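You operate a simulated robot arm through the tools that you are given. There is no shell and no other tool.

You are at the controls of a simulated robot arm. One attempt, no reset.

TASK
Tamp the top layer firm, then strike the model box off flush.
Fine: orange tamper, put back; blue levelling bar across and parked again. Set down upright: orange tamper.

The check looks at the end state, three seconds after you hand in, the way a careful person would. Anything else that was tipped, shoved, dropped, spilled or broken makes it a failure.

THE ROBOT
A 7-joint arm with a two-finger parallel gripper, fixed in place. Base frame: the origin is at the foot of the arm, x ahead of it, y to its left, z up; the work surface is at about z = 850. Readings come in mm, rad, newtons and seconds.
Its first joint turns from -2.897 to 2.897 rad. Payload 3.43 kg.
The tool frame sits at the grasp point between the pads (the TCP): z along the fingers, y along the line on which they close. The tips reach 30 mm beyond it. The gripper opens to 94 mm. The fingers are 28 mm wide and 10 mm thick; the gripper's body (50 by 96 mm) begins 55 mm behind the TCP.
Orientation is that of the tool frame in the base frame, as a unit quaternion [w, x, y, z]. With the fingers straight down and closing along the base's y, the tool's x points along the base's -x, its y along +y and its z along -z.

THE INTERFACE
- The arm moves only by the tool move_arm. Its argument "commands" is one flat list of numbers, 7 for each row, row after row: the shift along the tool's x, y, z in mm, then the turn, a rotation vector about the tool's x, y, z in rad, then the gripper command, from -1 (shut) to 1 (fully open), values between in proportion. In form: [x, y, z, wx, wy, wz, claw, x, y, z, wx, wy, wz, claw, ...]. A call has 1 to 20 rows; each row is the pose to reach, as a shift and turn from the pose commanded when the call began, along the tool's axes at that moment. Rows are played at 5 a second. More than 50 mm and 0.15 rad between two rows, or a gripper value outside its range, and nothing of the call is played. A pose out of reach is approached as far as the arm can. The call stops where the force on the tool passes 70 N (or 10 N more than at its start, if that is more) or the arm is blocked; 0.2 s more then pass. The fingers move at their own pace (about 45 mm/s each) and stop on an object; they squeeze with about 34 N. The grip force told is the motor's: it shows also when the fingers shut on nothing. Time passes only in rows, and 0.2 s behind the last, so rows that repeat a pose let the fingers close. It gives the time, the measured TCP pose, the force on the tool (base axes), the opening and the grip force at its end, in the units of the frame above (readings bear some noise), with the torque about the TCP (base axes, N m) and any sound that the robot's microphone picked up.
- Cameras (640 x 400 px; columns grow to the right, rows downward): "scene" is fixed at [49.7, 500.7, 1643.3]; the picture's right is [-0.73, -0.68, 0.00], its down [-0.42, 0.45, -0.79] and it looks along [0.54, -0.58, -0.62] (base axes); focal length 373 px, centre (320, 200). "wrist" rides on the gripper at [76, 14, -103] in the tool frame; the picture's right is [-0.18, 0.98, 0.00], its down [-0.75, -0.14, -0.64] and it looks along [-0.63, -0.12, 0.77] (tool axes); focal length 243 px, centre (320, 200).
- snapshot(camera): a new picture of that camera. No time passes.
- locate(camera, pixels): for up to 12 pixels [column, row] of the newest picture of that camera ("zoom" is the newest enlarged one), the place [x, y, z] in the base frame of the surface seen there, good to about 2 mm. No time passes.
- inspect(camera, box): a new picture of the part [left, top, right, bottom] of that camera's present view, enlarged. No time passes.
- finish_job(): hands the job in; it is judged then, once.

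Open the gripper and draw the arm clear of the work before you hand the job in, unless the task says otherwise.

The tools are called after "Emit:" as name(argument=value, ...) on one line, values as JSON. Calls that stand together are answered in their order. move_arm: Moves the arm, as the interface text tells. Its arguments: {"type":"object","properties":{"commands":{"type":"array","items":{"type":"number"}}},"required":["commands"]} The other tools are called the same way: snapshot (camera) takes a picture; locate (camera, pixels) gives the place of the surface under pixels of a picture; inspect (camera, box) takes an enlarged picture of a part of a camera's view; finish_job () hands the job in.

At the start:

```text
time: 0.0
tcp_pos: [499.5, 18.6, 1144.1]
orientation: [0.0, 0.001, 1.0, 0.0]
ft_force: [0.1, -0.5, 0.3]
torque: [0.03, -0.01, -0.03]
width: 93.8
gripper_force: 0.1
```

scene: 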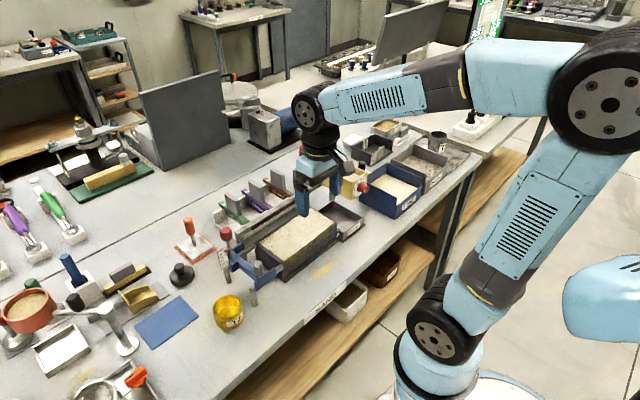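
wrist: 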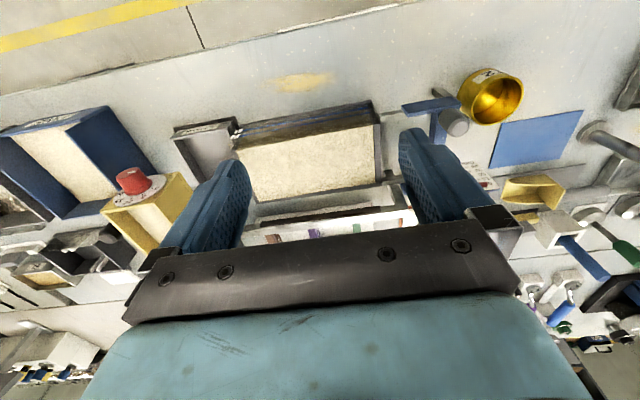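

The scene shows a sand-filled model box around (297,240), an orange-handled tool near (190,235), and a blue bar near (250,265). I'll enlarge these areas first.

Emit:
inspect(camera="scene", box=[160, 180, 380, 320])

Emit:
inspect(camera="wrist", box=[160, 60, 620, 250])

```text
2.86 times, centred on (270, 250) of scene
```

zoom: 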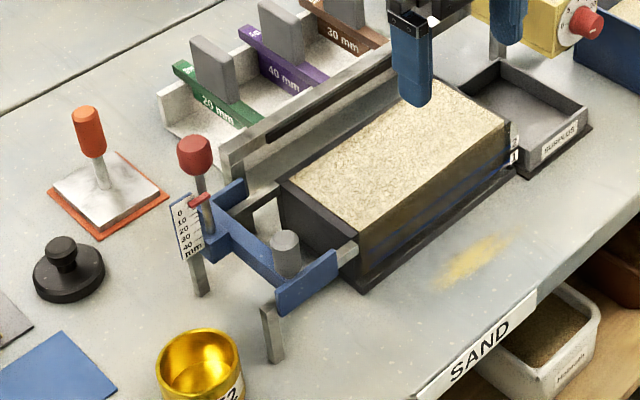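

```text
1.39 times, centred on (390, 155) of wrist
```

zoom: 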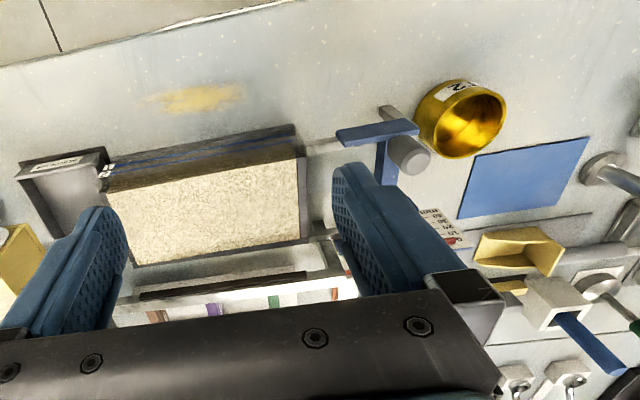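

The blue carriage has a scale with a red pointer by the red knob, near zoom (190,205). I'll enlarge it, the tamper and the tray.

Emit:
inspect(camera="scene", box=[210, 220, 290, 310])

Emit:
inspect(camera="scene", box=[165, 205, 235, 270])

Emit:
inspect(camera="scene", box=[250, 180, 370, 290])

Emit:
inspect(camera="scene", box=[205, 165, 320, 240])

```text
4.44 times, centred on (250, 265) of scene
```

zoom: 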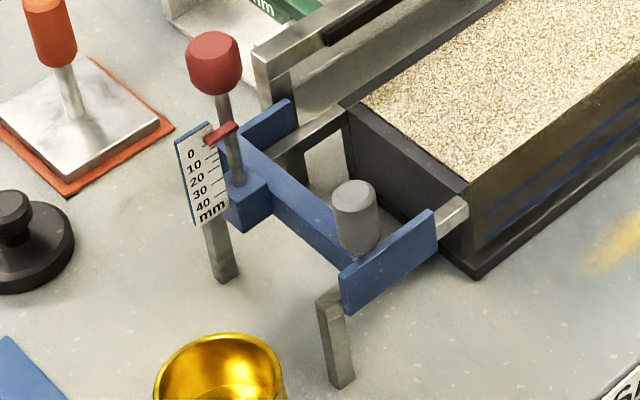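

```text
6.15 times, centred on (200, 238) of scene
```

zoom: 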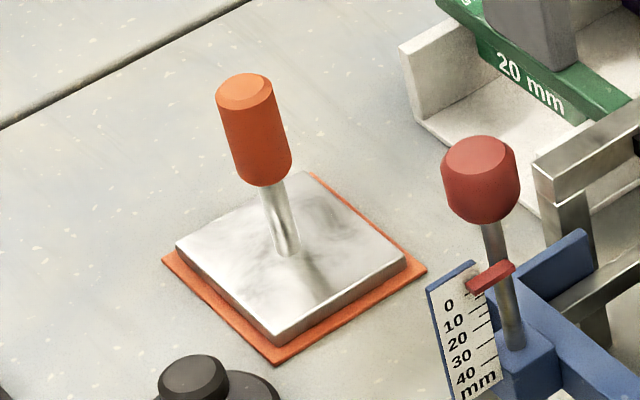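

```text
3.64 times, centred on (310, 235) of scene
```

zoom: 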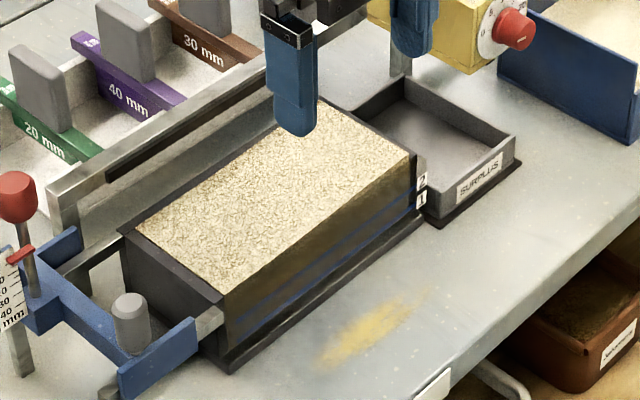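

```text
5.33 times, centred on (262, 202) of scene
```

zoom: 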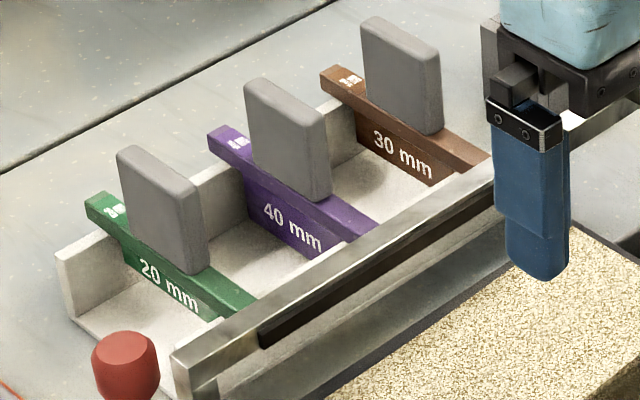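

I need coordinates, so I'll locate the box corners, tamper handle, plate, bar, knobs and tray.

Emit:
inspect(camera="scene", box=[165, 205, 235, 270])

Emit:
locate(camera="zoom", pixels=[[246, 85], [255, 150], [240, 175], [272, 215], [177, 245], [308, 177], [405, 260], [275, 335], [163, 258], [425, 270], [277, 360], [480, 155]])

Emit:
inspect(camera="scene", box=[250, 180, 370, 290])

Emit:
locate(camera="zoom", pixels=[[122, 235], [225, 300], [142, 232], [226, 288], [410, 155], [340, 105], [180, 215], [300, 180], [370, 160], [412, 165], [57, 195], [205, 318]])

Emit:
inspect(camera="scene", box=[210, 220, 290, 310])

Emit:
locate(camera="zoom", pixels=[[355, 187], [355, 230], [215, 45], [222, 132], [290, 103], [245, 130], [340, 272], [435, 213], [300, 220], [250, 185], [465, 205], [345, 115]])

```text
6.15 times, centred on (200, 238) of scene
```

zoom: 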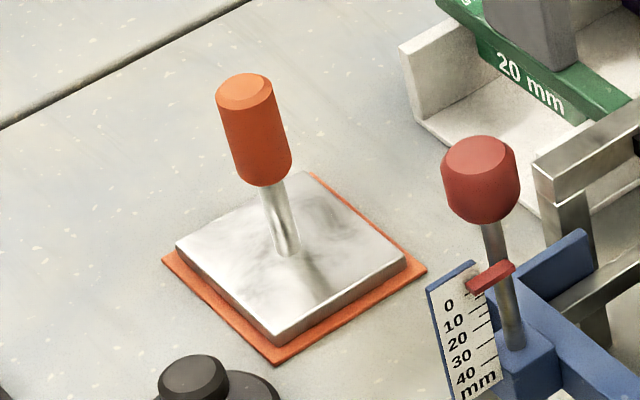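

```text
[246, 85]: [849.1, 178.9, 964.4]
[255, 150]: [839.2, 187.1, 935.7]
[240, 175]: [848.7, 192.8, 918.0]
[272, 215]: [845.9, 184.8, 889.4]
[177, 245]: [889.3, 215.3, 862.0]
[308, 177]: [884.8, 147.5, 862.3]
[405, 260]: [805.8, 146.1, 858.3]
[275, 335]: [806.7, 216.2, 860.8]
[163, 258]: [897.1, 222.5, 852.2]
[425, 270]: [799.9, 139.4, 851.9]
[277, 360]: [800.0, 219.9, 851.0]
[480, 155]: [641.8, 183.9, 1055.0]
```

```text
3.64 times, centred on (310, 235) of scene
```

zoom: 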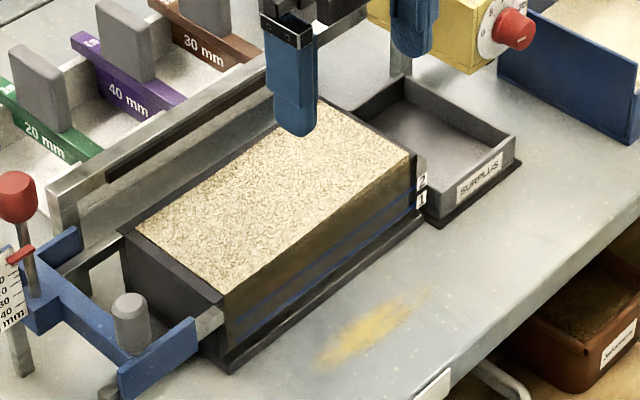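

```text
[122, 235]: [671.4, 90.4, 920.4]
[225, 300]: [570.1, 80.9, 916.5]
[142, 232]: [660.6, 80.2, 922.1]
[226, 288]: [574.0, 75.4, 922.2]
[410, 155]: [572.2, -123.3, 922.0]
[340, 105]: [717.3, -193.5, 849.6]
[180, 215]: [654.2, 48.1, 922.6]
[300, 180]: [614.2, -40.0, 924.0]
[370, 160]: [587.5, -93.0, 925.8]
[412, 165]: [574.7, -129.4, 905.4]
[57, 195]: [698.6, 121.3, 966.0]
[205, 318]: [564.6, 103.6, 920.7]
```

```text
4.44 times, centred on (250, 265) of scene
```

zoom: 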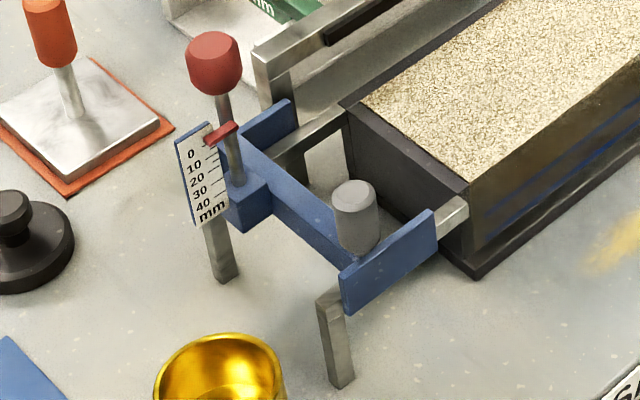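

```text
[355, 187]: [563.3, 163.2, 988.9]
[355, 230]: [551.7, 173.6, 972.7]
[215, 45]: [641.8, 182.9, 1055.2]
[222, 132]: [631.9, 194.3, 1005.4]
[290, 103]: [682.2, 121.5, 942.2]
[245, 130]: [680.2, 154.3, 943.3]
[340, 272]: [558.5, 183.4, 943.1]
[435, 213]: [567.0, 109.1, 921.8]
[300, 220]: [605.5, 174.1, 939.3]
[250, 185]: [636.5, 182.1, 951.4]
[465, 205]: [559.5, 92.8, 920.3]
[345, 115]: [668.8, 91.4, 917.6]
```

The tamper's centre looks like (847,181), with its handle at z 915–964. I'll get the box edges and rails precisely from the wrist view.

Emit:
inspect(camera="wrist", box=[160, 80, 400, 230])

Emit:
locate(camera="zoom", pixels=[[207, 180], [210, 300], [575, 120], [590, 260], [400, 150], [400, 280], [300, 220], [500, 200], [605, 110], [615, 280], [400, 305], [400, 345]])

Emit:
inspect(camera="wrist", box=[360, 60, 520, 200])

```text
2.67 times, centred on (280, 155) of wrist
```

zoom: 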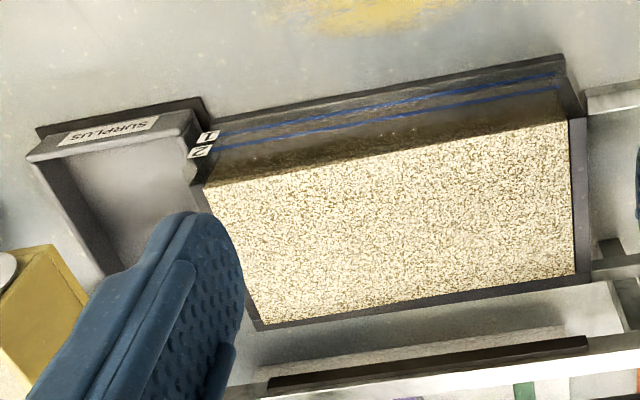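

```text
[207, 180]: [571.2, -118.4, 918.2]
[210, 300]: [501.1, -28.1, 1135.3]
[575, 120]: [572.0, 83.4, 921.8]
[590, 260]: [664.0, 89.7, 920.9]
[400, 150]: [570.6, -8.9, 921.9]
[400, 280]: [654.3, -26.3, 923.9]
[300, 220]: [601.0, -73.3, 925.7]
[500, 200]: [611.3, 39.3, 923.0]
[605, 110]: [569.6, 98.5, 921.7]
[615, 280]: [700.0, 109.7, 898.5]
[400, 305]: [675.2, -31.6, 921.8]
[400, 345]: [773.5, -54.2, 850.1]
```

```text
2.86 times, centred on (440, 130) of wrist
```

zoom: 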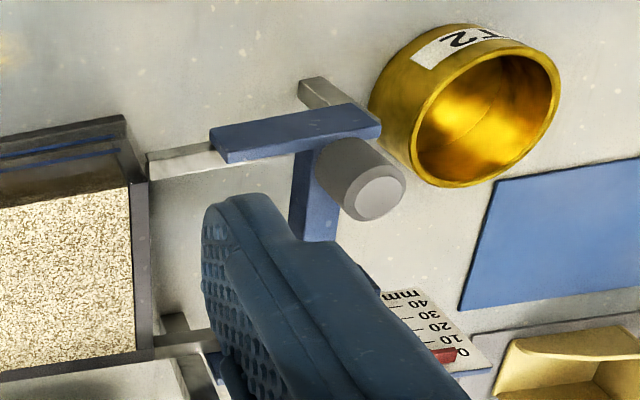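

Sand spans about x 571–665, y −125 to 83, at z 922–926, just proud of the rim at about 921. I'll move above the tamper with the gripper open.

Emit:
move_arm(commands=[-38.6, 18.0, 0, 0, 0, 0, 1, -77.2, 36.1, 0, 0, 0, 0, 1, -115.8, 54.1, 0, 0, 0, 0, 1, -154.4, 72.2, 0, 0, 0, 0, 1, -193.0, 90.2, 0, 0, 0, 0, 1, -231.7, 108.3, 0, 0, 0, 0, 1, -270.3, 126.3, 0, 0, 0, 0, 1, -308.9, 144.4, 0, 0, 0, 0, 1, -347.5, 162.4, 0, 0, 0, 0, 1, -347.5, 162.4, 0, 0, 0, 0, 1])

Emit:
snapshot(camera="wrist")

Emit:
snapshot(camera="scene")

```text
time: 2.2
tcp_pos: [845.0, 180.0, 1143.7]
orientation: [-0.001, 0.001, 1.0, 0.0]
ft_force: [1.1, -0.8, 0.0]
torque: [-0.04, -0.01, -0.02]
width: 94.2
gripper_force: 0.0
```

```text
taken
```

wrist: 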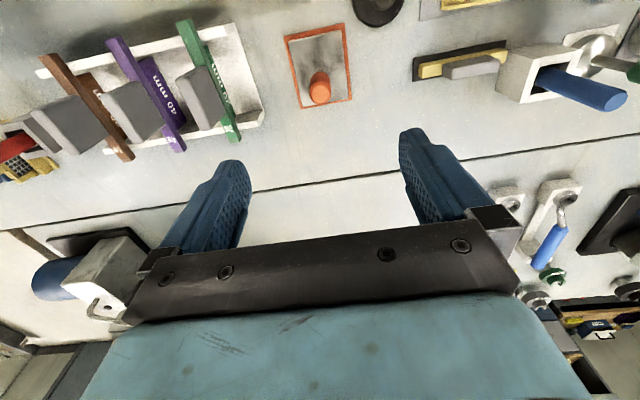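

```text
taken
```

scene: 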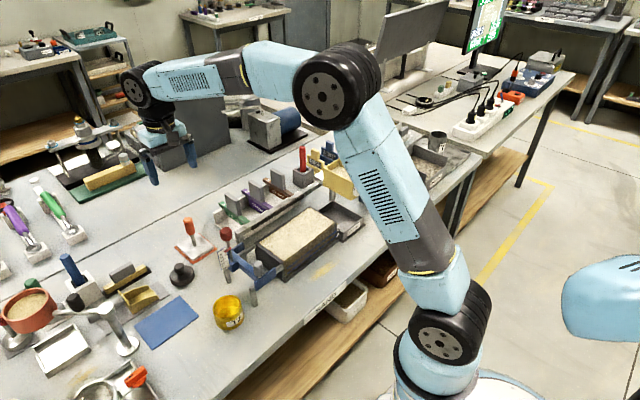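

The arm is clear now, so I'll re-inspect the box area and right side in scene, and the tamper at (318,75) in the wrist view.

Emit:
inspect(camera="scene", box=[240, 130, 460, 290])

Emit:
inspect(camera="wrist", box=[270, 10, 370, 120])

Emit:
locate(camera="wrist", pixels=[[286, 37], [342, 25], [352, 98], [300, 107], [291, 42], [338, 31], [349, 95], [302, 102], [320, 93], [319, 75], [312, 95], [329, 90]])

```text
2.50 times, centred on (350, 210) of scene
```

zoom: 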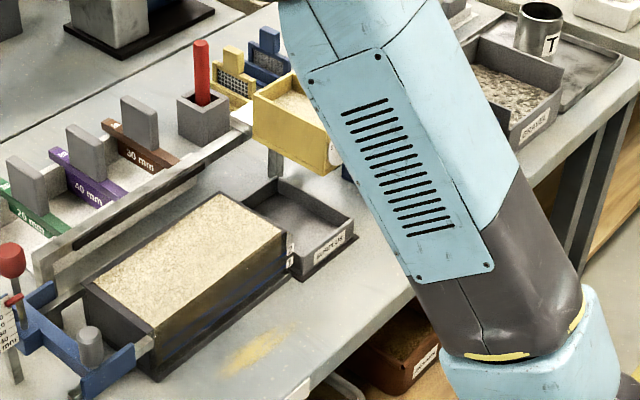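

```text
3.64 times, centred on (320, 65) of wrist
```

zoom: 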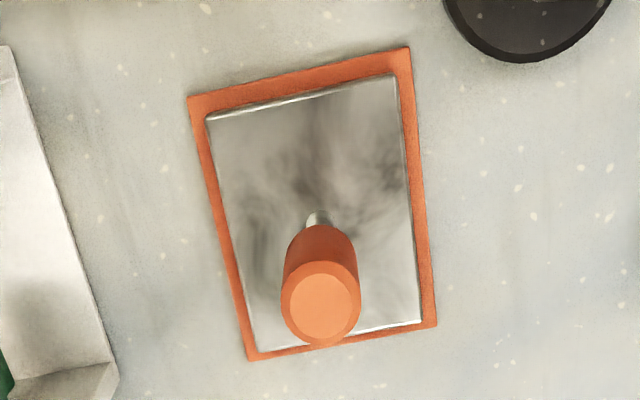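

```text
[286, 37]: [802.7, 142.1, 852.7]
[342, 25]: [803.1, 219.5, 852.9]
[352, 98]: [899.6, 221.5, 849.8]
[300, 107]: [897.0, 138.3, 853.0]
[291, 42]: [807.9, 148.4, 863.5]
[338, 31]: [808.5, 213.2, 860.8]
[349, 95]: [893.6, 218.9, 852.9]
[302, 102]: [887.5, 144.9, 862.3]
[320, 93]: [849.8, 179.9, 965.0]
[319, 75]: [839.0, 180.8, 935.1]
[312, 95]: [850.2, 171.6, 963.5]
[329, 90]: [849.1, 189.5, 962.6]
```

The mat is centred on (849,180) and the handle axis is near (849,180), top at z 965. I'm descending around the handle to z≈942.

Emit:
move_arm(commands=[-2.5, 0, 40, 0, 0, 0, 1, -2.5, 0, 80, 0, 0, 0, 1, -2.5, 0, 120, 0, 0, 0, 1, -2.5, 0, 150, 0, 0, 0, 1, -2.5, 0, 175, 0, 0, 0, 1, -2.5, 0, 190, 0, 0, 0, 1, -2.5, 0, 202, 0, 0, 0, 1, -2.5, 0, 202, 0, 0, 0, 1])

Emit:
snapshot(camera="wrist")

Emit:
inspect(camera="scene", box=[140, 170, 260, 280])

```text
time: 4.0
tcp_pos: [849.6, 180.4, 941.3]
orientation: [0.0, 0.0, 1.0, 0.0]
ft_force: [-0.4, 0.0, -0.4]
torque: [0.02, 0.0, 0.05]
width: 93.9
gripper_force: 0.1
```

```text
taken
```

wrist: 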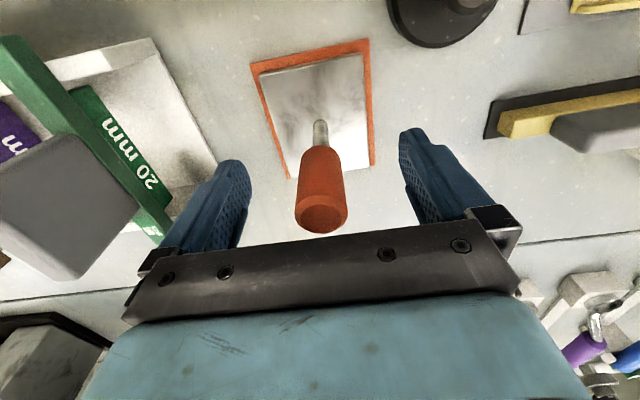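

```text
3.64 times, centred on (200, 225) of scene
```

zoom: 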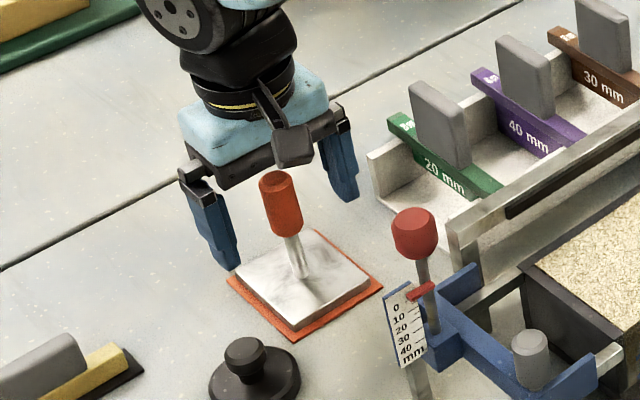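

The handle at (320,190) is centred between the fingers. I'm closing on it.

Emit:
locate(camera="wrist", pixels=[[321, 215], [300, 170], [342, 170], [320, 150]])

Emit:
move_arm(commands=[0, 0, 0, 0, 0, 0, -1, 0, 0, 0, 0, 0, 0, -1, 0, 0, 0, 0, 0, 0, -1, 0, 0, 0, 0, 0, 0, -1, 0, 0, 0, 0, 0, 0, -1, 0, 0, 0, 0, 0, 0, -1, 0, 0, 0, 0, 0, 0, -1, 0, 0, 0, 0, 0, 0, -1])

Emit:
snapshot(camera="wrist")

```text
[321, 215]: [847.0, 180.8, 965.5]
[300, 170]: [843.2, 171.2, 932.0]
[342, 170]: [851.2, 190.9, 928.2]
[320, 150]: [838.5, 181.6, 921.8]
```

```text
time: 5.8
tcp_pos: [849.9, 179.4, 940.8]
orientation: [0.0, 0.0, 1.0, -0.001]
ft_force: [0.7, 3.0, 0.6]
torque: [0.27, -0.05, 0.01]
width: 24.8
gripper_force: 33.5
```

```text
taken
```

wrist: 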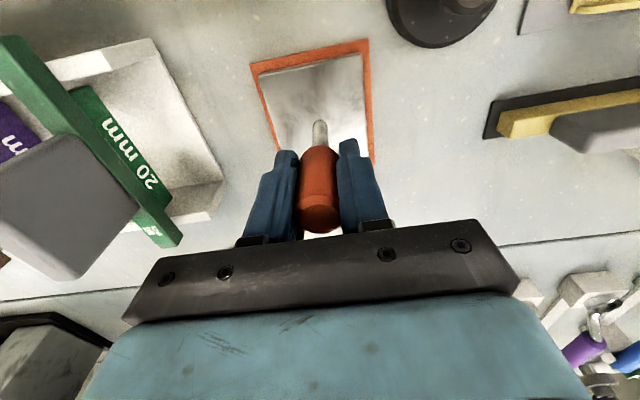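

The grip is firm at 24.8 mm and 33.5 N. I'm lifting straight up, slowly at first.

Emit:
move_arm(commands=[0, 0, -10, 0, 0, 0, -1, 0, 0, -25, 0, 0, 0, -1, 0, 0, -50, 0, 0, 0, -1, 0, 0, -85, 0, 0, 0, -1, 0, 0, -120, 0, 0, 0, -1, 0, 0, -155, 0, 0, 0, -1, 0, 0, -185, 0, 0, 0, -1, 0, 0, -205, 0, 0, 0, -1, 0, 0, -205, 0, 0, 0, -1])

Emit:
snapshot(camera="wrist")

Emit:
inspect(camera="scene", box=[120, 100, 360, 290])

```text
time: 7.8
tcp_pos: [850.5, 181.8, 1146.7]
orientation: [-0.001, 0.0, 1.0, 0.0]
ft_force: [0.6, 0.1, -2.8]
torque: [0.0, 0.0, 0.02]
width: 24.7
gripper_force: 33.8
```

```text
taken
```

wrist: 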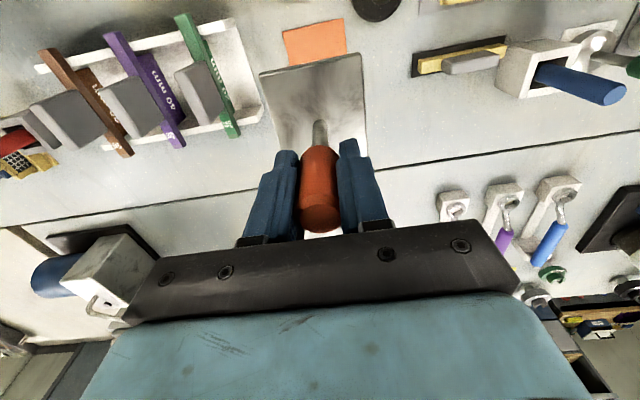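

```text
2.11 times, centred on (240, 195) of scene
```

zoom: 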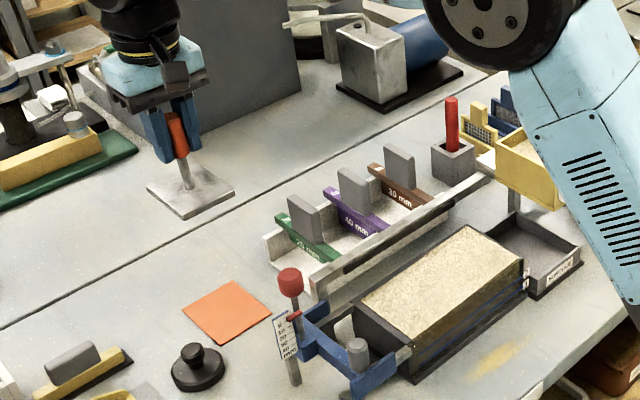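

The tamper is held, reading about 2.8 N. I'll check the plate corners relative to the TCP, the obstacle heights and the box corners before carrying it over.

Emit:
locate(camera="wrist", pixels=[[262, 77], [356, 55], [365, 138], [277, 148], [310, 75], [340, 110], [190, 80], [110, 95], [50, 110]])

Emit:
locate(camera="zoom", pixels=[[365, 300], [372, 303], [418, 340], [520, 258], [525, 265], [466, 224], [475, 228], [400, 150], [318, 285], [480, 180], [452, 100], [525, 140]])

```text
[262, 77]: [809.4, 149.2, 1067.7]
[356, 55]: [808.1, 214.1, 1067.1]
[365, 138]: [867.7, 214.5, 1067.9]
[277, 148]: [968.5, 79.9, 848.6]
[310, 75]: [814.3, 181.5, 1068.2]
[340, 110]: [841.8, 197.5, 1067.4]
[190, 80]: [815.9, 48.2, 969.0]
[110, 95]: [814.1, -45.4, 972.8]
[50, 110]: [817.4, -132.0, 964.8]
```

```text
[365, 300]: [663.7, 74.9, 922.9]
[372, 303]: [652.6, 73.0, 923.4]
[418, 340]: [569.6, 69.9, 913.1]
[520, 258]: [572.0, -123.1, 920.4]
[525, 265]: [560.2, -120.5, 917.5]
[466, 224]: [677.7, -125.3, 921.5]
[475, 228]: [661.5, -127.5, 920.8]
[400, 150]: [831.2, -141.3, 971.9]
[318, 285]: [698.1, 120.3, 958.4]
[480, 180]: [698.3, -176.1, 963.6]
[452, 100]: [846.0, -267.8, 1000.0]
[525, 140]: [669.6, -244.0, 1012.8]
```

The plate bottom is about 89 mm below the TCP, and its centre is about 1.5 mm nearer in x than the TCP. Carrying it at this height (bottom ~1058) clears the blocks (972) and the rail (964), so I'll move over the left third of the sand.

Emit:
move_arm(commands=[15, -8.8, 0, 0, 0, 0, -1, 45, -26.3, 0, 0, 0, 0, -1, 80, -46.8, 0, 0, 0, 0, -1, 115, -67.3, 0, 0, 0, 0, -1, 150, -87.8, 0, 0, 0, 0, -1, 185, -108.2, 0, 0, 0, 0, -1, 212, -124, 0, 0, 0, 0, -1, 230, -134.5, 0, 0, 0, 0, -1, 230, -134.5, 0, 0, 0, 0, -1, 230, -134.5, 0, 0, 0, 0, -1])

Emit:
snapshot(camera="wrist")

Emit:
snapshot(camera="scene")

```text
time: 10.0
tcp_pos: [620.9, 48.0, 1145.7]
orientation: [0.0, -0.001, 1.0, 0.0]
ft_force: [0.8, -0.2, -2.8]
torque: [-0.04, 0.01, -0.03]
width: 24.3
gripper_force: 34.0
```

```text
taken
```

wrist: 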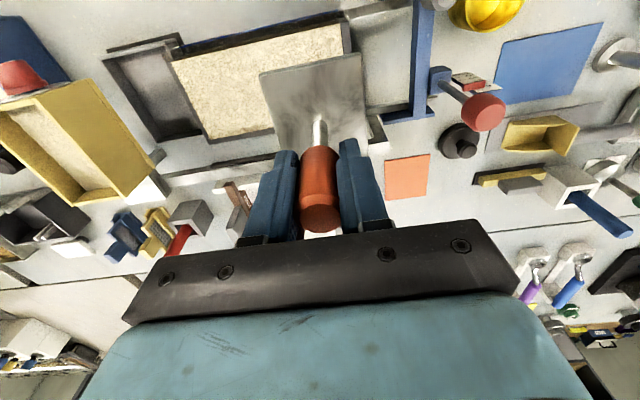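

```text
taken
```

scene: 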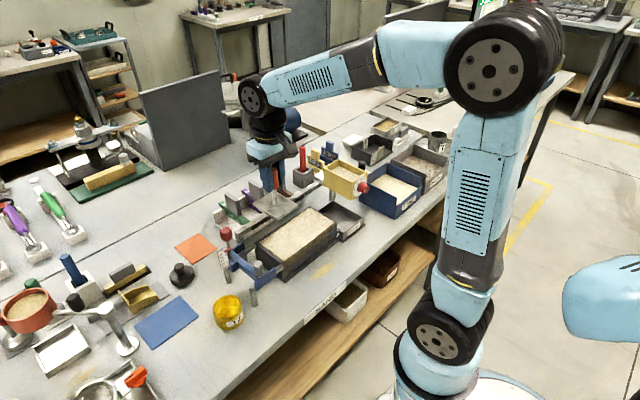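

The tamper hangs over the box's left third. I'm lowering the plate to roughly 15 mm above the sand and checking alignment.

Emit:
move_arm(commands=[0, 0, 30, 0, 0, 0, -1, 0, 0, 65, 0, 0, 0, -1, 0, 0, 95, 0, 0, 0, -1, 0, 0, 110, 0, 0, 0, -1, 0, 0, 117, 0, 0, 0, -1, 0, 0, 117, 0, 0, 0, -1])

Emit:
inspect(camera="wrist", box=[180, 20, 440, 180])

Emit:
inspect(camera="scene", box=[220, 170, 370, 290])

```text
time: 11.4
tcp_pos: [618.6, 47.9, 1029.1]
orientation: [0.0, 0.001, 1.0, 0.0]
ft_force: [0.3, -0.4, -2.6]
torque: [0.02, 0.0, 0.03]
width: 24.5
gripper_force: 33.8
```

```text
2.46 times, centred on (310, 100) of wrist
```

zoom: 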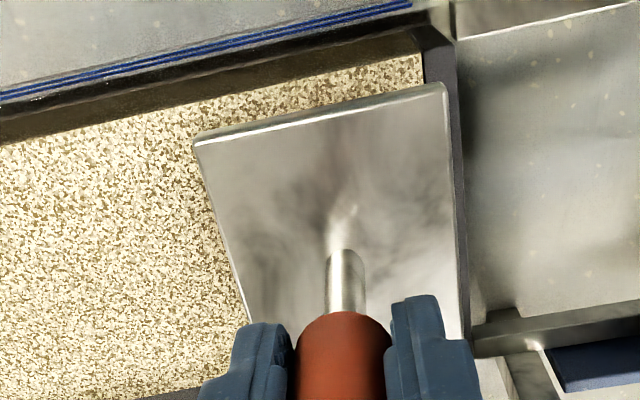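

```text
3.33 times, centred on (295, 230) of scene
```

zoom: 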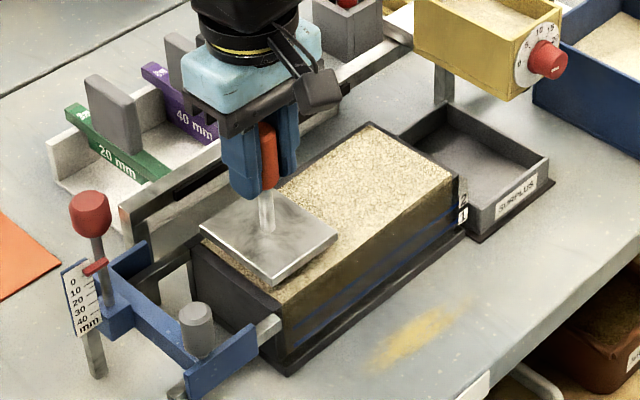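

The plate hangs inside the left end of the box. I'll measure its corners against the box walls.

Emit:
locate(camera="zoom", pixels=[[203, 228], [270, 280], [335, 237], [320, 225], [190, 240], [280, 300], [370, 130], [455, 178], [400, 137], [280, 293], [300, 265]])

Emit:
inspect(camera="wrist", box=[180, 20, 440, 180])

Emit:
locate(camera="zoom", pixels=[[197, 142], [442, 88], [462, 330], [246, 318], [422, 70], [427, 60], [440, 78], [458, 200], [470, 250], [300, 85], [300, 100], [445, 45]])

```text
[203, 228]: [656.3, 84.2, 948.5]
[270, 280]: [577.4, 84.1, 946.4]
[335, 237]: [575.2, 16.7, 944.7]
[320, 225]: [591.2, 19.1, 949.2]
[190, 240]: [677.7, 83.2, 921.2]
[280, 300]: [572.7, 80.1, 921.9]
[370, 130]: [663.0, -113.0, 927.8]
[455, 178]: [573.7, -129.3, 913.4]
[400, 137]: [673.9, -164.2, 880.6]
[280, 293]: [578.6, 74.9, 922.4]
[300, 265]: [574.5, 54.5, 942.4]
```

```text
2.46 times, centred on (310, 100) of wrist
```

zoom: 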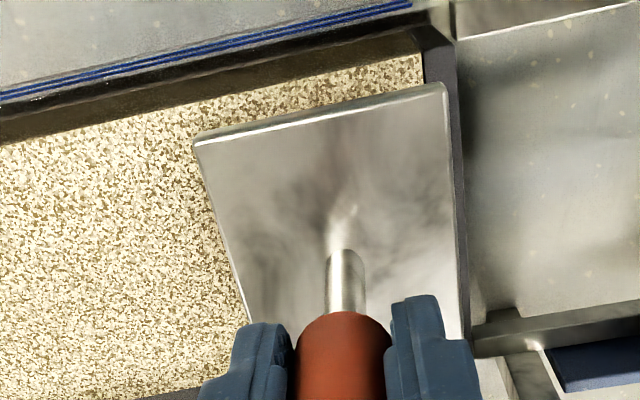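

```text
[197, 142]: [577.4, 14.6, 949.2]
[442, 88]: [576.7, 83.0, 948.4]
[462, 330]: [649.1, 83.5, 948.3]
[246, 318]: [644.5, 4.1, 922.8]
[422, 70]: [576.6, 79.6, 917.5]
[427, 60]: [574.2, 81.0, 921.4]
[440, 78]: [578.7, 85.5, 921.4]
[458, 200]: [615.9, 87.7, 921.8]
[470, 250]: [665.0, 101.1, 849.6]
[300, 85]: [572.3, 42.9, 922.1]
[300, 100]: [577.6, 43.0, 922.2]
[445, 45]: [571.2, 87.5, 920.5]
```

The plate spans y 14.5–84 and the wall sits near 82–84, so I'll shift 3.5 mm toward −y. Then I'll lower slowly to find the sand contact.

Emit:
move_arm(commands=[0, -3.5, 0, 0, 0, 0, -1, 0, -3.5, 4, 0, 0, 0, -1, 0, -3.5, 8, 0, 0, 0, -1, 0, -3.5, 11, 0, 0, 0, -1, 0, -3.5, 13, 0, 0, 0, -1, 0, -3.5, 14, 0, 0, 0, -1, 0, -3.5, 15, 0, 0, 0, -1])

Emit:
inspect(camera="scene", box=[220, 170, 370, 290])

```text
time: 13.0
tcp_pos: [621.6, 42.7, 1015.4]
orientation: [0.001, 0.0, 1.0, 0.0]
ft_force: [-0.3, -0.4, -3.2]
torque: [0.0, 0.0, -0.02]
width: 24.7
gripper_force: 34.3
```

```text
3.33 times, centred on (295, 230) of scene
```

zoom: 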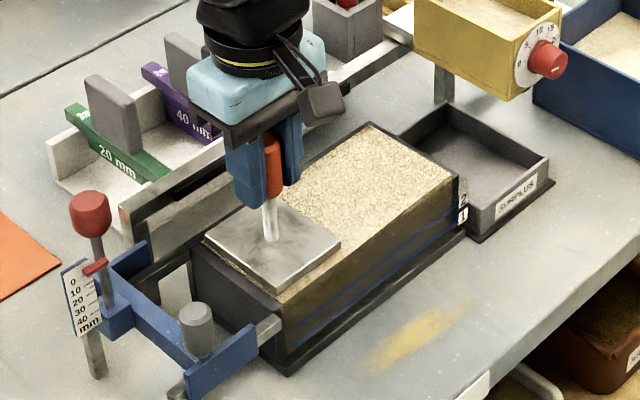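

There's no contact yet, with fz still −3.2 and the plate bottom around 925. I'm continuing in 1 mm steps.

Emit:
move_arm(commands=[0, 0, 1, 0, 0, 0, -1, 0, 0, 2, 0, 0, 0, -1, 0, 0, 3, 0, 0, 0, -1, 0, 0, 4, 0, 0, 0, -1])

```text
time: 14.0
tcp_pos: [620.6, 43.6, 1011.0]
orientation: [0.0, 0.0, 1.0, 0.0]
ft_force: [-0.7, 2.3, 3.9]
torque: [0.14, -0.18, 0.06]
width: 24.8
gripper_force: 33.9
```

Contact has begun, with fz up from −3.2 to +3.9. I'm pressing further in 1 mm steps.

Emit:
move_arm(commands=[0, 0, 1, 0, 0, 0, -1, 0, 0, 2, 0, 0, 0, -1, 0, 0, 3, 0, 0, 0, -1])

```text
time: 14.8
tcp_pos: [618.4, 41.7, 1008.0]
orientation: [0.001, 0.0, 1.0, 0.0]
ft_force: [3.1, -2.2, 36.1]
torque: [-0.46, -0.06, 0.0]
width: 24.6
gripper_force: 34.7
```

It reads 36 N after 3 mm. I'll press about 1.5 mm more to approach 50–60 N and hold.

Emit:
move_arm(commands=[0, 0, 0.8, 0, 0, 0, -1, 0, 0, 1.5, 0, 0, 0, -1, 0, 0, 1.5, 0, 0, 0, -1, 0, 0, 1.5, 0, 0, 0, -1])

Emit:
inspect(camera="scene", box=[220, 170, 370, 290])

Emit:
inspect(camera="wrist", box=[180, 20, 440, 180])

```text
time: 15.8
tcp_pos: [617.1, 43.5, 1005.6]
orientation: [-0.001, 0.0, 1.0, 0.0]
ft_force: [3.8, -3.9, 30.4]
torque: [-0.5, -0.2, 0.01]
width: 24.5
gripper_force: 34.2
```

```text
3.33 times, centred on (295, 230) of scene
```

zoom: 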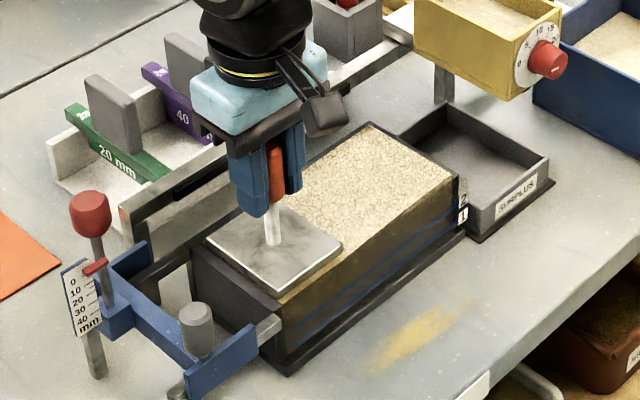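

```text
2.46 times, centred on (310, 100) of wrist
```

zoom: 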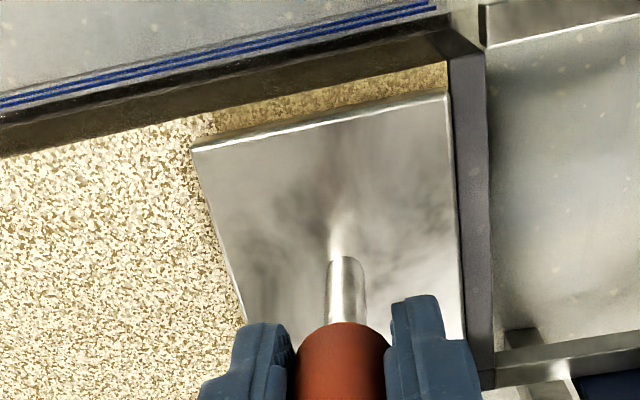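

The sand under and around the plate, at zoom (330,90), has turned darker and denser, so the tamping registers. I'll check the plate height for slip, then press once more.

Emit:
locate(camera="zoom", pixels=[[197, 150], [440, 100], [320, 180], [420, 160], [300, 100], [400, 85], [150, 200], [100, 170], [468, 200], [448, 75]])

Emit:
move_arm(commands=[0, 0, 1, 0, 0, 0, -1, 0, 0, 2, 0, 0, 0, -1, 0, 0, 2.5, 0, 0, 0, -1, 0, 0, 2.5, 0, 0, 0, -1])

```text
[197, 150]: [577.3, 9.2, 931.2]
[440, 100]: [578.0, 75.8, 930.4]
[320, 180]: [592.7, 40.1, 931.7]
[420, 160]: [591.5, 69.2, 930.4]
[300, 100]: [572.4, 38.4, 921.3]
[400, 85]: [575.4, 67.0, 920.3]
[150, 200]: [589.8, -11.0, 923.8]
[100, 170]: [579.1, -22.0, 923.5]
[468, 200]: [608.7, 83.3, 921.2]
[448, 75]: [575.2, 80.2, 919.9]
```

```text
time: 16.8
tcp_pos: [619.1, 42.3, 1004.5]
orientation: [0.0, 0.0, 1.0, -0.001]
ft_force: [-2.6, -3.3, 35.5]
torque: [-0.56, -0.01, -0.02]
width: 24.4
gripper_force: 33.7
```

Force plateaus around 35 N while the plate sits at z≈931, so the handle slid about 6 mm in the grip. I'll lift to look at the tamped patch.

Emit:
move_arm(commands=[0, 0, -3, 0, 0, 0, -1, 0, 0, -10, 0, 0, 0, -1, 0, 0, -25, 0, 0, 0, -1, 0, 30, -35, 0, 0, 0, -1, 0, 30, -35, 0, 0, 0, -1])

Emit:
inspect(camera="wrist", box=[160, 10, 480, 200])

Emit:
inspect(camera="scene", box=[220, 170, 370, 290])

```text
time: 18.0
tcp_pos: [619.9, 72.4, 1038.8]
orientation: [-0.002, 0.0, 1.0, 0.001]
ft_force: [-0.4, -1.0, -3.5]
torque: [-0.05, 0.02, -0.01]
width: 24.5
gripper_force: 33.6
```

```text
2.00 times, centred on (320, 105) of wrist
```

zoom: 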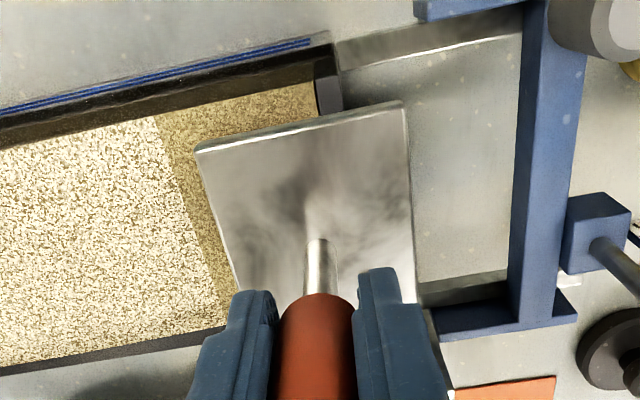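

```text
3.33 times, centred on (295, 230) of scene
```

zoom: 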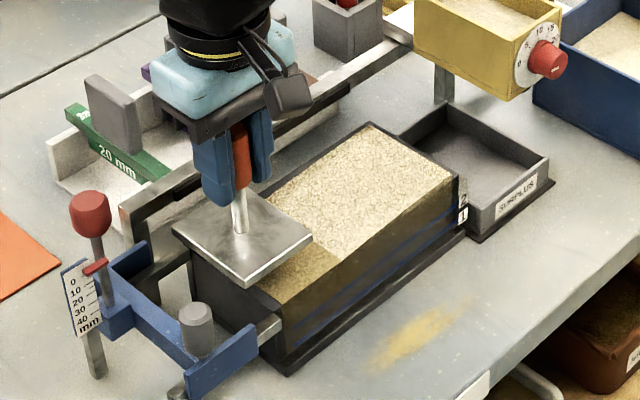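

The tamped patch runs wall to wall in x and ends at a sharp line near y≈10. I'm moving over the middle third and lowering to just above the sand.

Emit:
move_arm(commands=[0, -20, 0, 0, 0, 0, -1, 0, -50, 0, 0, 0, 0, -1, 0, -80, 0, 0, 0, 0, -1, 0, -95.5, 0, 0, 0, 0, -1, 0, -95.5, 10, 0, 0, 0, -1, 0, -95.5, 18, 0, 0, 0, -1, 0, -95.5, 22, 0, 0, 0, -1, 0, -95.5, 22, 0, 0, 0, -1])

Emit:
inspect(camera="wrist", box=[160, 10, 480, 200])

Emit:
locate(camera="zoom", pixels=[[200, 150], [400, 105], [412, 280], [235, 280], [420, 100], [430, 90], [500, 80], [600, 60], [150, 160], [100, 100]])

```text
time: 19.8
tcp_pos: [620.2, -22.5, 1016.7]
orientation: [-0.001, -0.001, 1.0, 0.0]
ft_force: [0.4, 0.3, -2.4]
torque: [-0.02, 0.01, 0.02]
width: 24.7
gripper_force: 34.3
```

```text
2.00 times, centred on (320, 105) of wrist
```

zoom: 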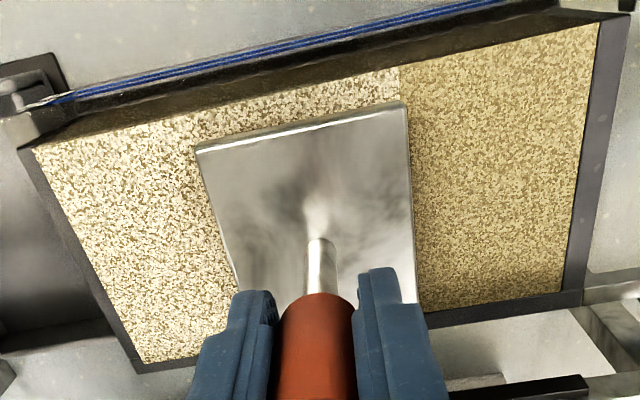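

```text
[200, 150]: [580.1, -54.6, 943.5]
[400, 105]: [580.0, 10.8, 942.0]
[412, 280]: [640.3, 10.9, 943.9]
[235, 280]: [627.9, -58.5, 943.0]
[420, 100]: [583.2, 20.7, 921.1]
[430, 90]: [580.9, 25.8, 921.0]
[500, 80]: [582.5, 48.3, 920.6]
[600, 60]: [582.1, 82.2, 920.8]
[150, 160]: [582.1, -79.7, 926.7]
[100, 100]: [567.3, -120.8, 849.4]
```

The tamped level reads 920.7 against 924–926 loose. I'll check where the boundary line lies at about (402,70).

Emit:
locate(camera="zoom", pixels=[[402, 70], [402, 90], [398, 70], [408, 75], [37, 148], [142, 358], [30, 152], [135, 365], [597, 25], [563, 290]])

```text
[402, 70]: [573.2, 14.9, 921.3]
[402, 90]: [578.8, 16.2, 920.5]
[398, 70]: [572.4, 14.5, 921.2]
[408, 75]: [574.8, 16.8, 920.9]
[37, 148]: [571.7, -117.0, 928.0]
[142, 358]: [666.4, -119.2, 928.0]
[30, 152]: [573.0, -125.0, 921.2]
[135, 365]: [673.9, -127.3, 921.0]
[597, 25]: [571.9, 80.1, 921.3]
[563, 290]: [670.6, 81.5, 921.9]
```

The boundary is at y≈14.6, so the zones look like thirds of a box running from about −120 to 82. I'll centre on −19 and press the middle zone the same way.

Emit:
move_arm(commands=[0, 2.5, 3, 0, 0, 0, -1, 0, 2.5, 6, 0, 0, 0, -1, 0, 2.5, 8, 0, 0, 0, -1, 0, 2.5, 9, 0, 0, 0, -1, 0, 2.5, 10, 0, 0, 0, -1, 0, 2.5, 11, 0, 0, 0, -1])

```text
time: 21.2
tcp_pos: [619.8, -20.3, 1007.7]
orientation: [0.002, 0.0, 1.0, 0.0]
ft_force: [-0.5, 1.4, 26.6]
torque: [-0.76, 0.66, -0.05]
width: 25.0
gripper_force: 34.3
```

Contact reads 26.6 N. I'm pressing 3–4 mm more and holding, as on the first zone.

Emit:
move_arm(commands=[0, 0, 1, 0, 0, 0, -1, 0, 0, 2, 0, 0, 0, -1, 0, 0, 3, 0, 0, 0, -1, 0, 0, 4, 0, 0, 0, -1, 0, 0, 5, 0, 0, 0, -1, 0, 0, 5, 0, 0, 0, -1])

Emit:
inspect(camera="wrist", box=[160, 10, 480, 200])

Emit:
inspect(camera="scene", box=[220, 170, 370, 290])

```text
time: 22.6
tcp_pos: [618.2, -20.2, 1002.0]
orientation: [0.0, 0.0, 1.0, 0.0]
ft_force: [1.5, 5.9, 36.1]
torque: [-0.67, 0.0, 0.01]
width: 24.4
gripper_force: 34.0
```

```text
2.00 times, centred on (320, 105) of wrist
```

zoom: 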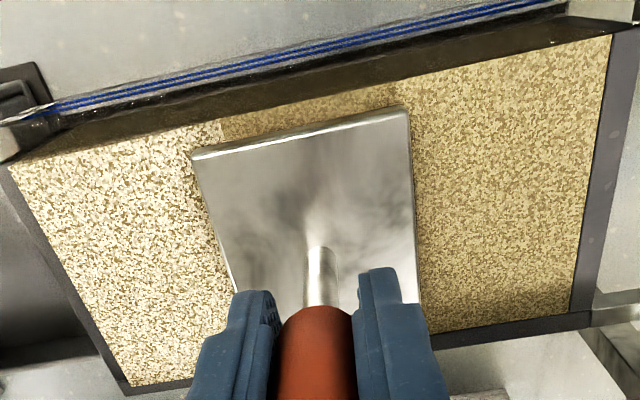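

```text
3.33 times, centred on (295, 230) of scene
```

zoom: 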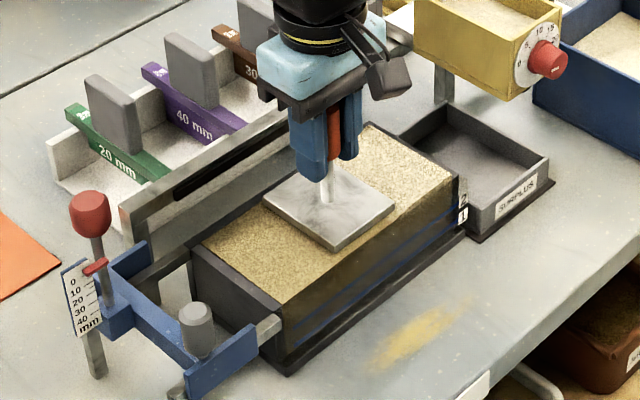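

The middle zone has darkened to the boundary near (220,125). I'll locate that and the plate, then lift and shift over the right zone.

Emit:
locate(camera="wrist", pixels=[[320, 90]])

Emit:
inspect(camera="wrist", box=[160, 10, 480, 200])

Emit:
locate(camera="zoom", pixels=[[222, 125], [200, 158], [405, 112], [280, 200], [360, 200], [130, 382], [12, 170], [480, 100], [100, 250], [320, 110]])

Emit:
move_arm(commands=[0, 0, -3, 0, 0, 0, -1, 0, 0, -10, 0, 0, 0, -1, 0, 0, -25, 0, 0, 0, -1, 0, -20, -25, 0, 0, 0, -1, 0, -45, -25, 0, 0, 0, -1, 0, -62, -25, 0, 0, 0, -1, 0, -62, -25, 0, 0, 0, -1])

Emit:
inspect(camera="wrist", box=[160, 10, 480, 200])

Emit:
locate(camera="zoom", pixels=[[200, 150], [400, 105], [412, 280], [235, 280], [150, 160], [170, 300], [130, 200]])

```text
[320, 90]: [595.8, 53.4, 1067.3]
```

```text
2.00 times, centred on (320, 105) of wrist
```

zoom: 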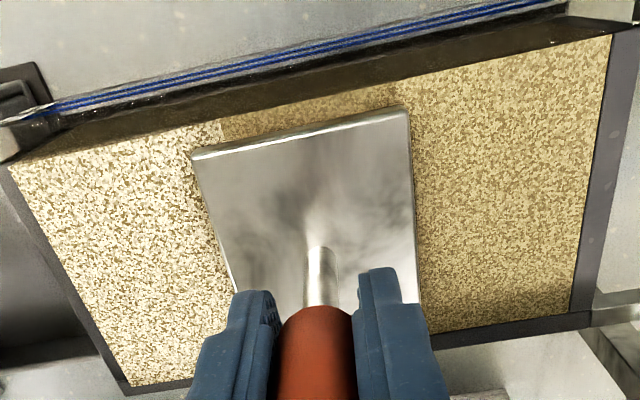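

```text
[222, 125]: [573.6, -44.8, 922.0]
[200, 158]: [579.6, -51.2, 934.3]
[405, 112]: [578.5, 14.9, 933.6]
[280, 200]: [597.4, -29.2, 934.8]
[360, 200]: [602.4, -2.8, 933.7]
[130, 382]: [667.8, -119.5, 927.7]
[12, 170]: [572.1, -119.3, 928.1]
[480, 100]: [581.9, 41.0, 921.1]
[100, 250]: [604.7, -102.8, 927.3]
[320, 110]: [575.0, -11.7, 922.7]
```

```text
time: 24.2
tcp_pos: [619.2, -83.6, 1023.7]
orientation: [-0.001, -0.001, 1.0, -0.001]
ft_force: [-0.4, 0.6, -1.8]
torque: [-0.01, 0.05, -0.03]
width: 24.8
gripper_force: 34.1
```

```text
2.00 times, centred on (320, 105) of wrist
```

zoom: 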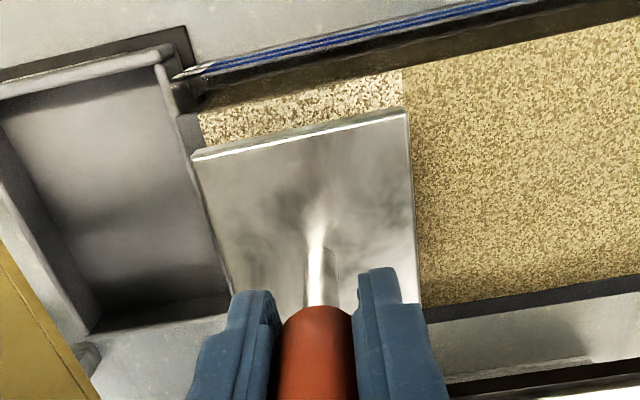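

```text
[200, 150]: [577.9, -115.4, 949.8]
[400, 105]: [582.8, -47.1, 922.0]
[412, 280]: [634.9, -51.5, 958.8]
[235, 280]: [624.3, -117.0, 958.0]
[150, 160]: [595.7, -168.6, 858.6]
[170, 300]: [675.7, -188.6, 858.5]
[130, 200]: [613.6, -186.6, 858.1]
```

The plate's far side reads z 958 and the near side 950, so the tamper may have pivoted between the fingers. I'll check from the scene camera.

Emit:
inspect(camera="scene", box=[260, 160, 370, 250])

Emit:
snapshot(camera="wrist")

Emit:
locate(camera="wrist", pixels=[[258, 88], [362, 66], [366, 140], [275, 140], [310, 75], [310, 100], [285, 120], [345, 120], [340, 90], [317, 150], [316, 135]])

```text
4.44 times, centred on (315, 205) of scene
```

zoom: 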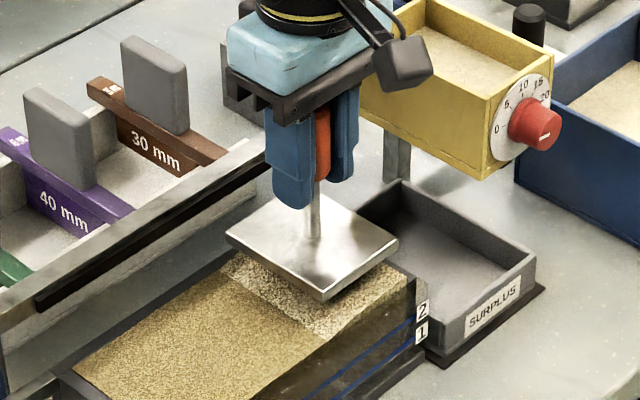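

```text
taken
```

wrist: 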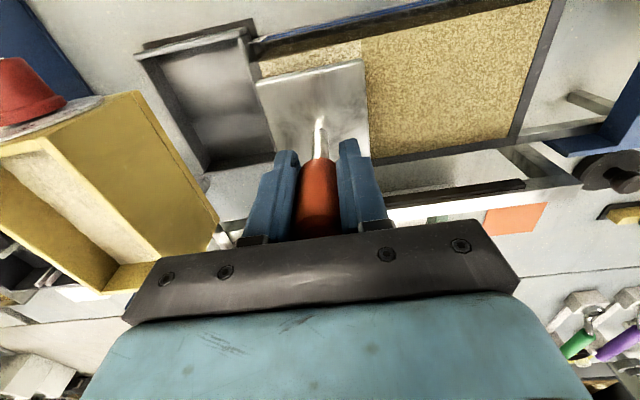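

```text
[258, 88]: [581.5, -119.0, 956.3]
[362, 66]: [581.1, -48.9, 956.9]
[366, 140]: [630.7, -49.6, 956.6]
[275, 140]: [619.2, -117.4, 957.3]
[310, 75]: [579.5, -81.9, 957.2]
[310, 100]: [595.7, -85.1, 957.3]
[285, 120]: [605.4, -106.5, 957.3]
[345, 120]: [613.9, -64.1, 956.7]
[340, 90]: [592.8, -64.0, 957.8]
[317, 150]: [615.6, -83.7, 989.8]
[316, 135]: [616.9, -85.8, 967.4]
```

The plate is level at z≈957, which is good. I'll double-check its x and y extents against the walls from the scene camera before pressing the right zone.

Emit:
locate(camera="zoom", pixels=[[230, 238], [324, 293], [394, 245], [325, 200], [300, 230], [222, 265], [232, 262], [411, 275], [320, 345], [240, 280], [395, 275], [345, 320]])

```text
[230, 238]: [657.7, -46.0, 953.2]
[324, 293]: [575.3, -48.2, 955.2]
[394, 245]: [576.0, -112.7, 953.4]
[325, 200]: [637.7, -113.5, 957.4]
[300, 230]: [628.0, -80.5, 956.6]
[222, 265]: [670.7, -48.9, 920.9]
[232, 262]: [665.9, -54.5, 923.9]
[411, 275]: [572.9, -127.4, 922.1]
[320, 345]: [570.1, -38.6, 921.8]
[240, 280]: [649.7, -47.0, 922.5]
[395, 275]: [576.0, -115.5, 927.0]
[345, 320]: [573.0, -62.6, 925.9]
```

The plate spans roughly y −117 to −47 and x 578–661, inside the walls at about −120 and 571/665. I'm lowering it to contact and pressing in 1 mm steps.

Emit:
move_arm(commands=[1.5, 0, 6, 0, 0, 0, -1, 1.5, 0, 11, 0, 0, 0, -1, 1.5, 0, 15, 0, 0, 0, -1, 1.5, 0, 17, 0, 0, 0, -1, 1.5, 0, 18, 0, 0, 0, -1, 1.5, 0, 19, 0, 0, 0, -1, 1.5, 0, 20, 0, 0, 0, -1])

Emit:
inspect(camera="scene", box=[260, 160, 370, 250])

```text
time: 25.8
tcp_pos: [618.5, -81.1, 1004.7]
orientation: [0.0, -0.001, 1.0, 0.0]
ft_force: [0.3, -0.3, -2.3]
torque: [0.0, 0.0, 0.0]
width: 24.8
gripper_force: 34.1
```

```text
4.44 times, centred on (315, 205) of scene
```

zoom: 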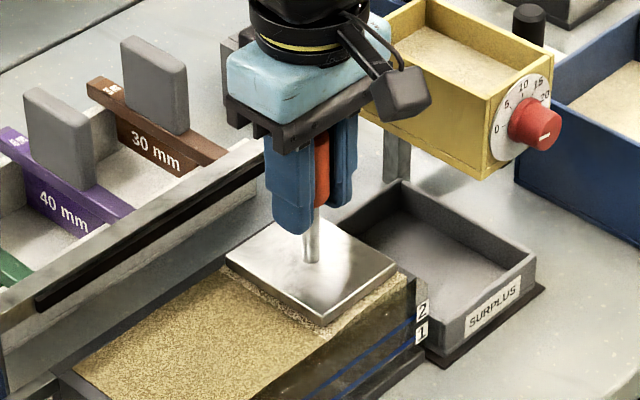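

There's still no contact, with fz at −2.3. I'm continuing down in 1 mm steps.

Emit:
move_arm(commands=[0, 0, 1, 0, 0, 0, -1, 0, 0, 2, 0, 0, 0, -1, 0, 0, 3, 0, 0, 0, -1])

```text
time: 26.6
tcp_pos: [618.6, -81.6, 1002.7]
orientation: [0.0, 0.0, 1.0, 0.0]
ft_force: [0.1, -0.1, 8.3]
torque: [0.2, 0.38, 0.0]
width: 24.5
gripper_force: 33.9
```

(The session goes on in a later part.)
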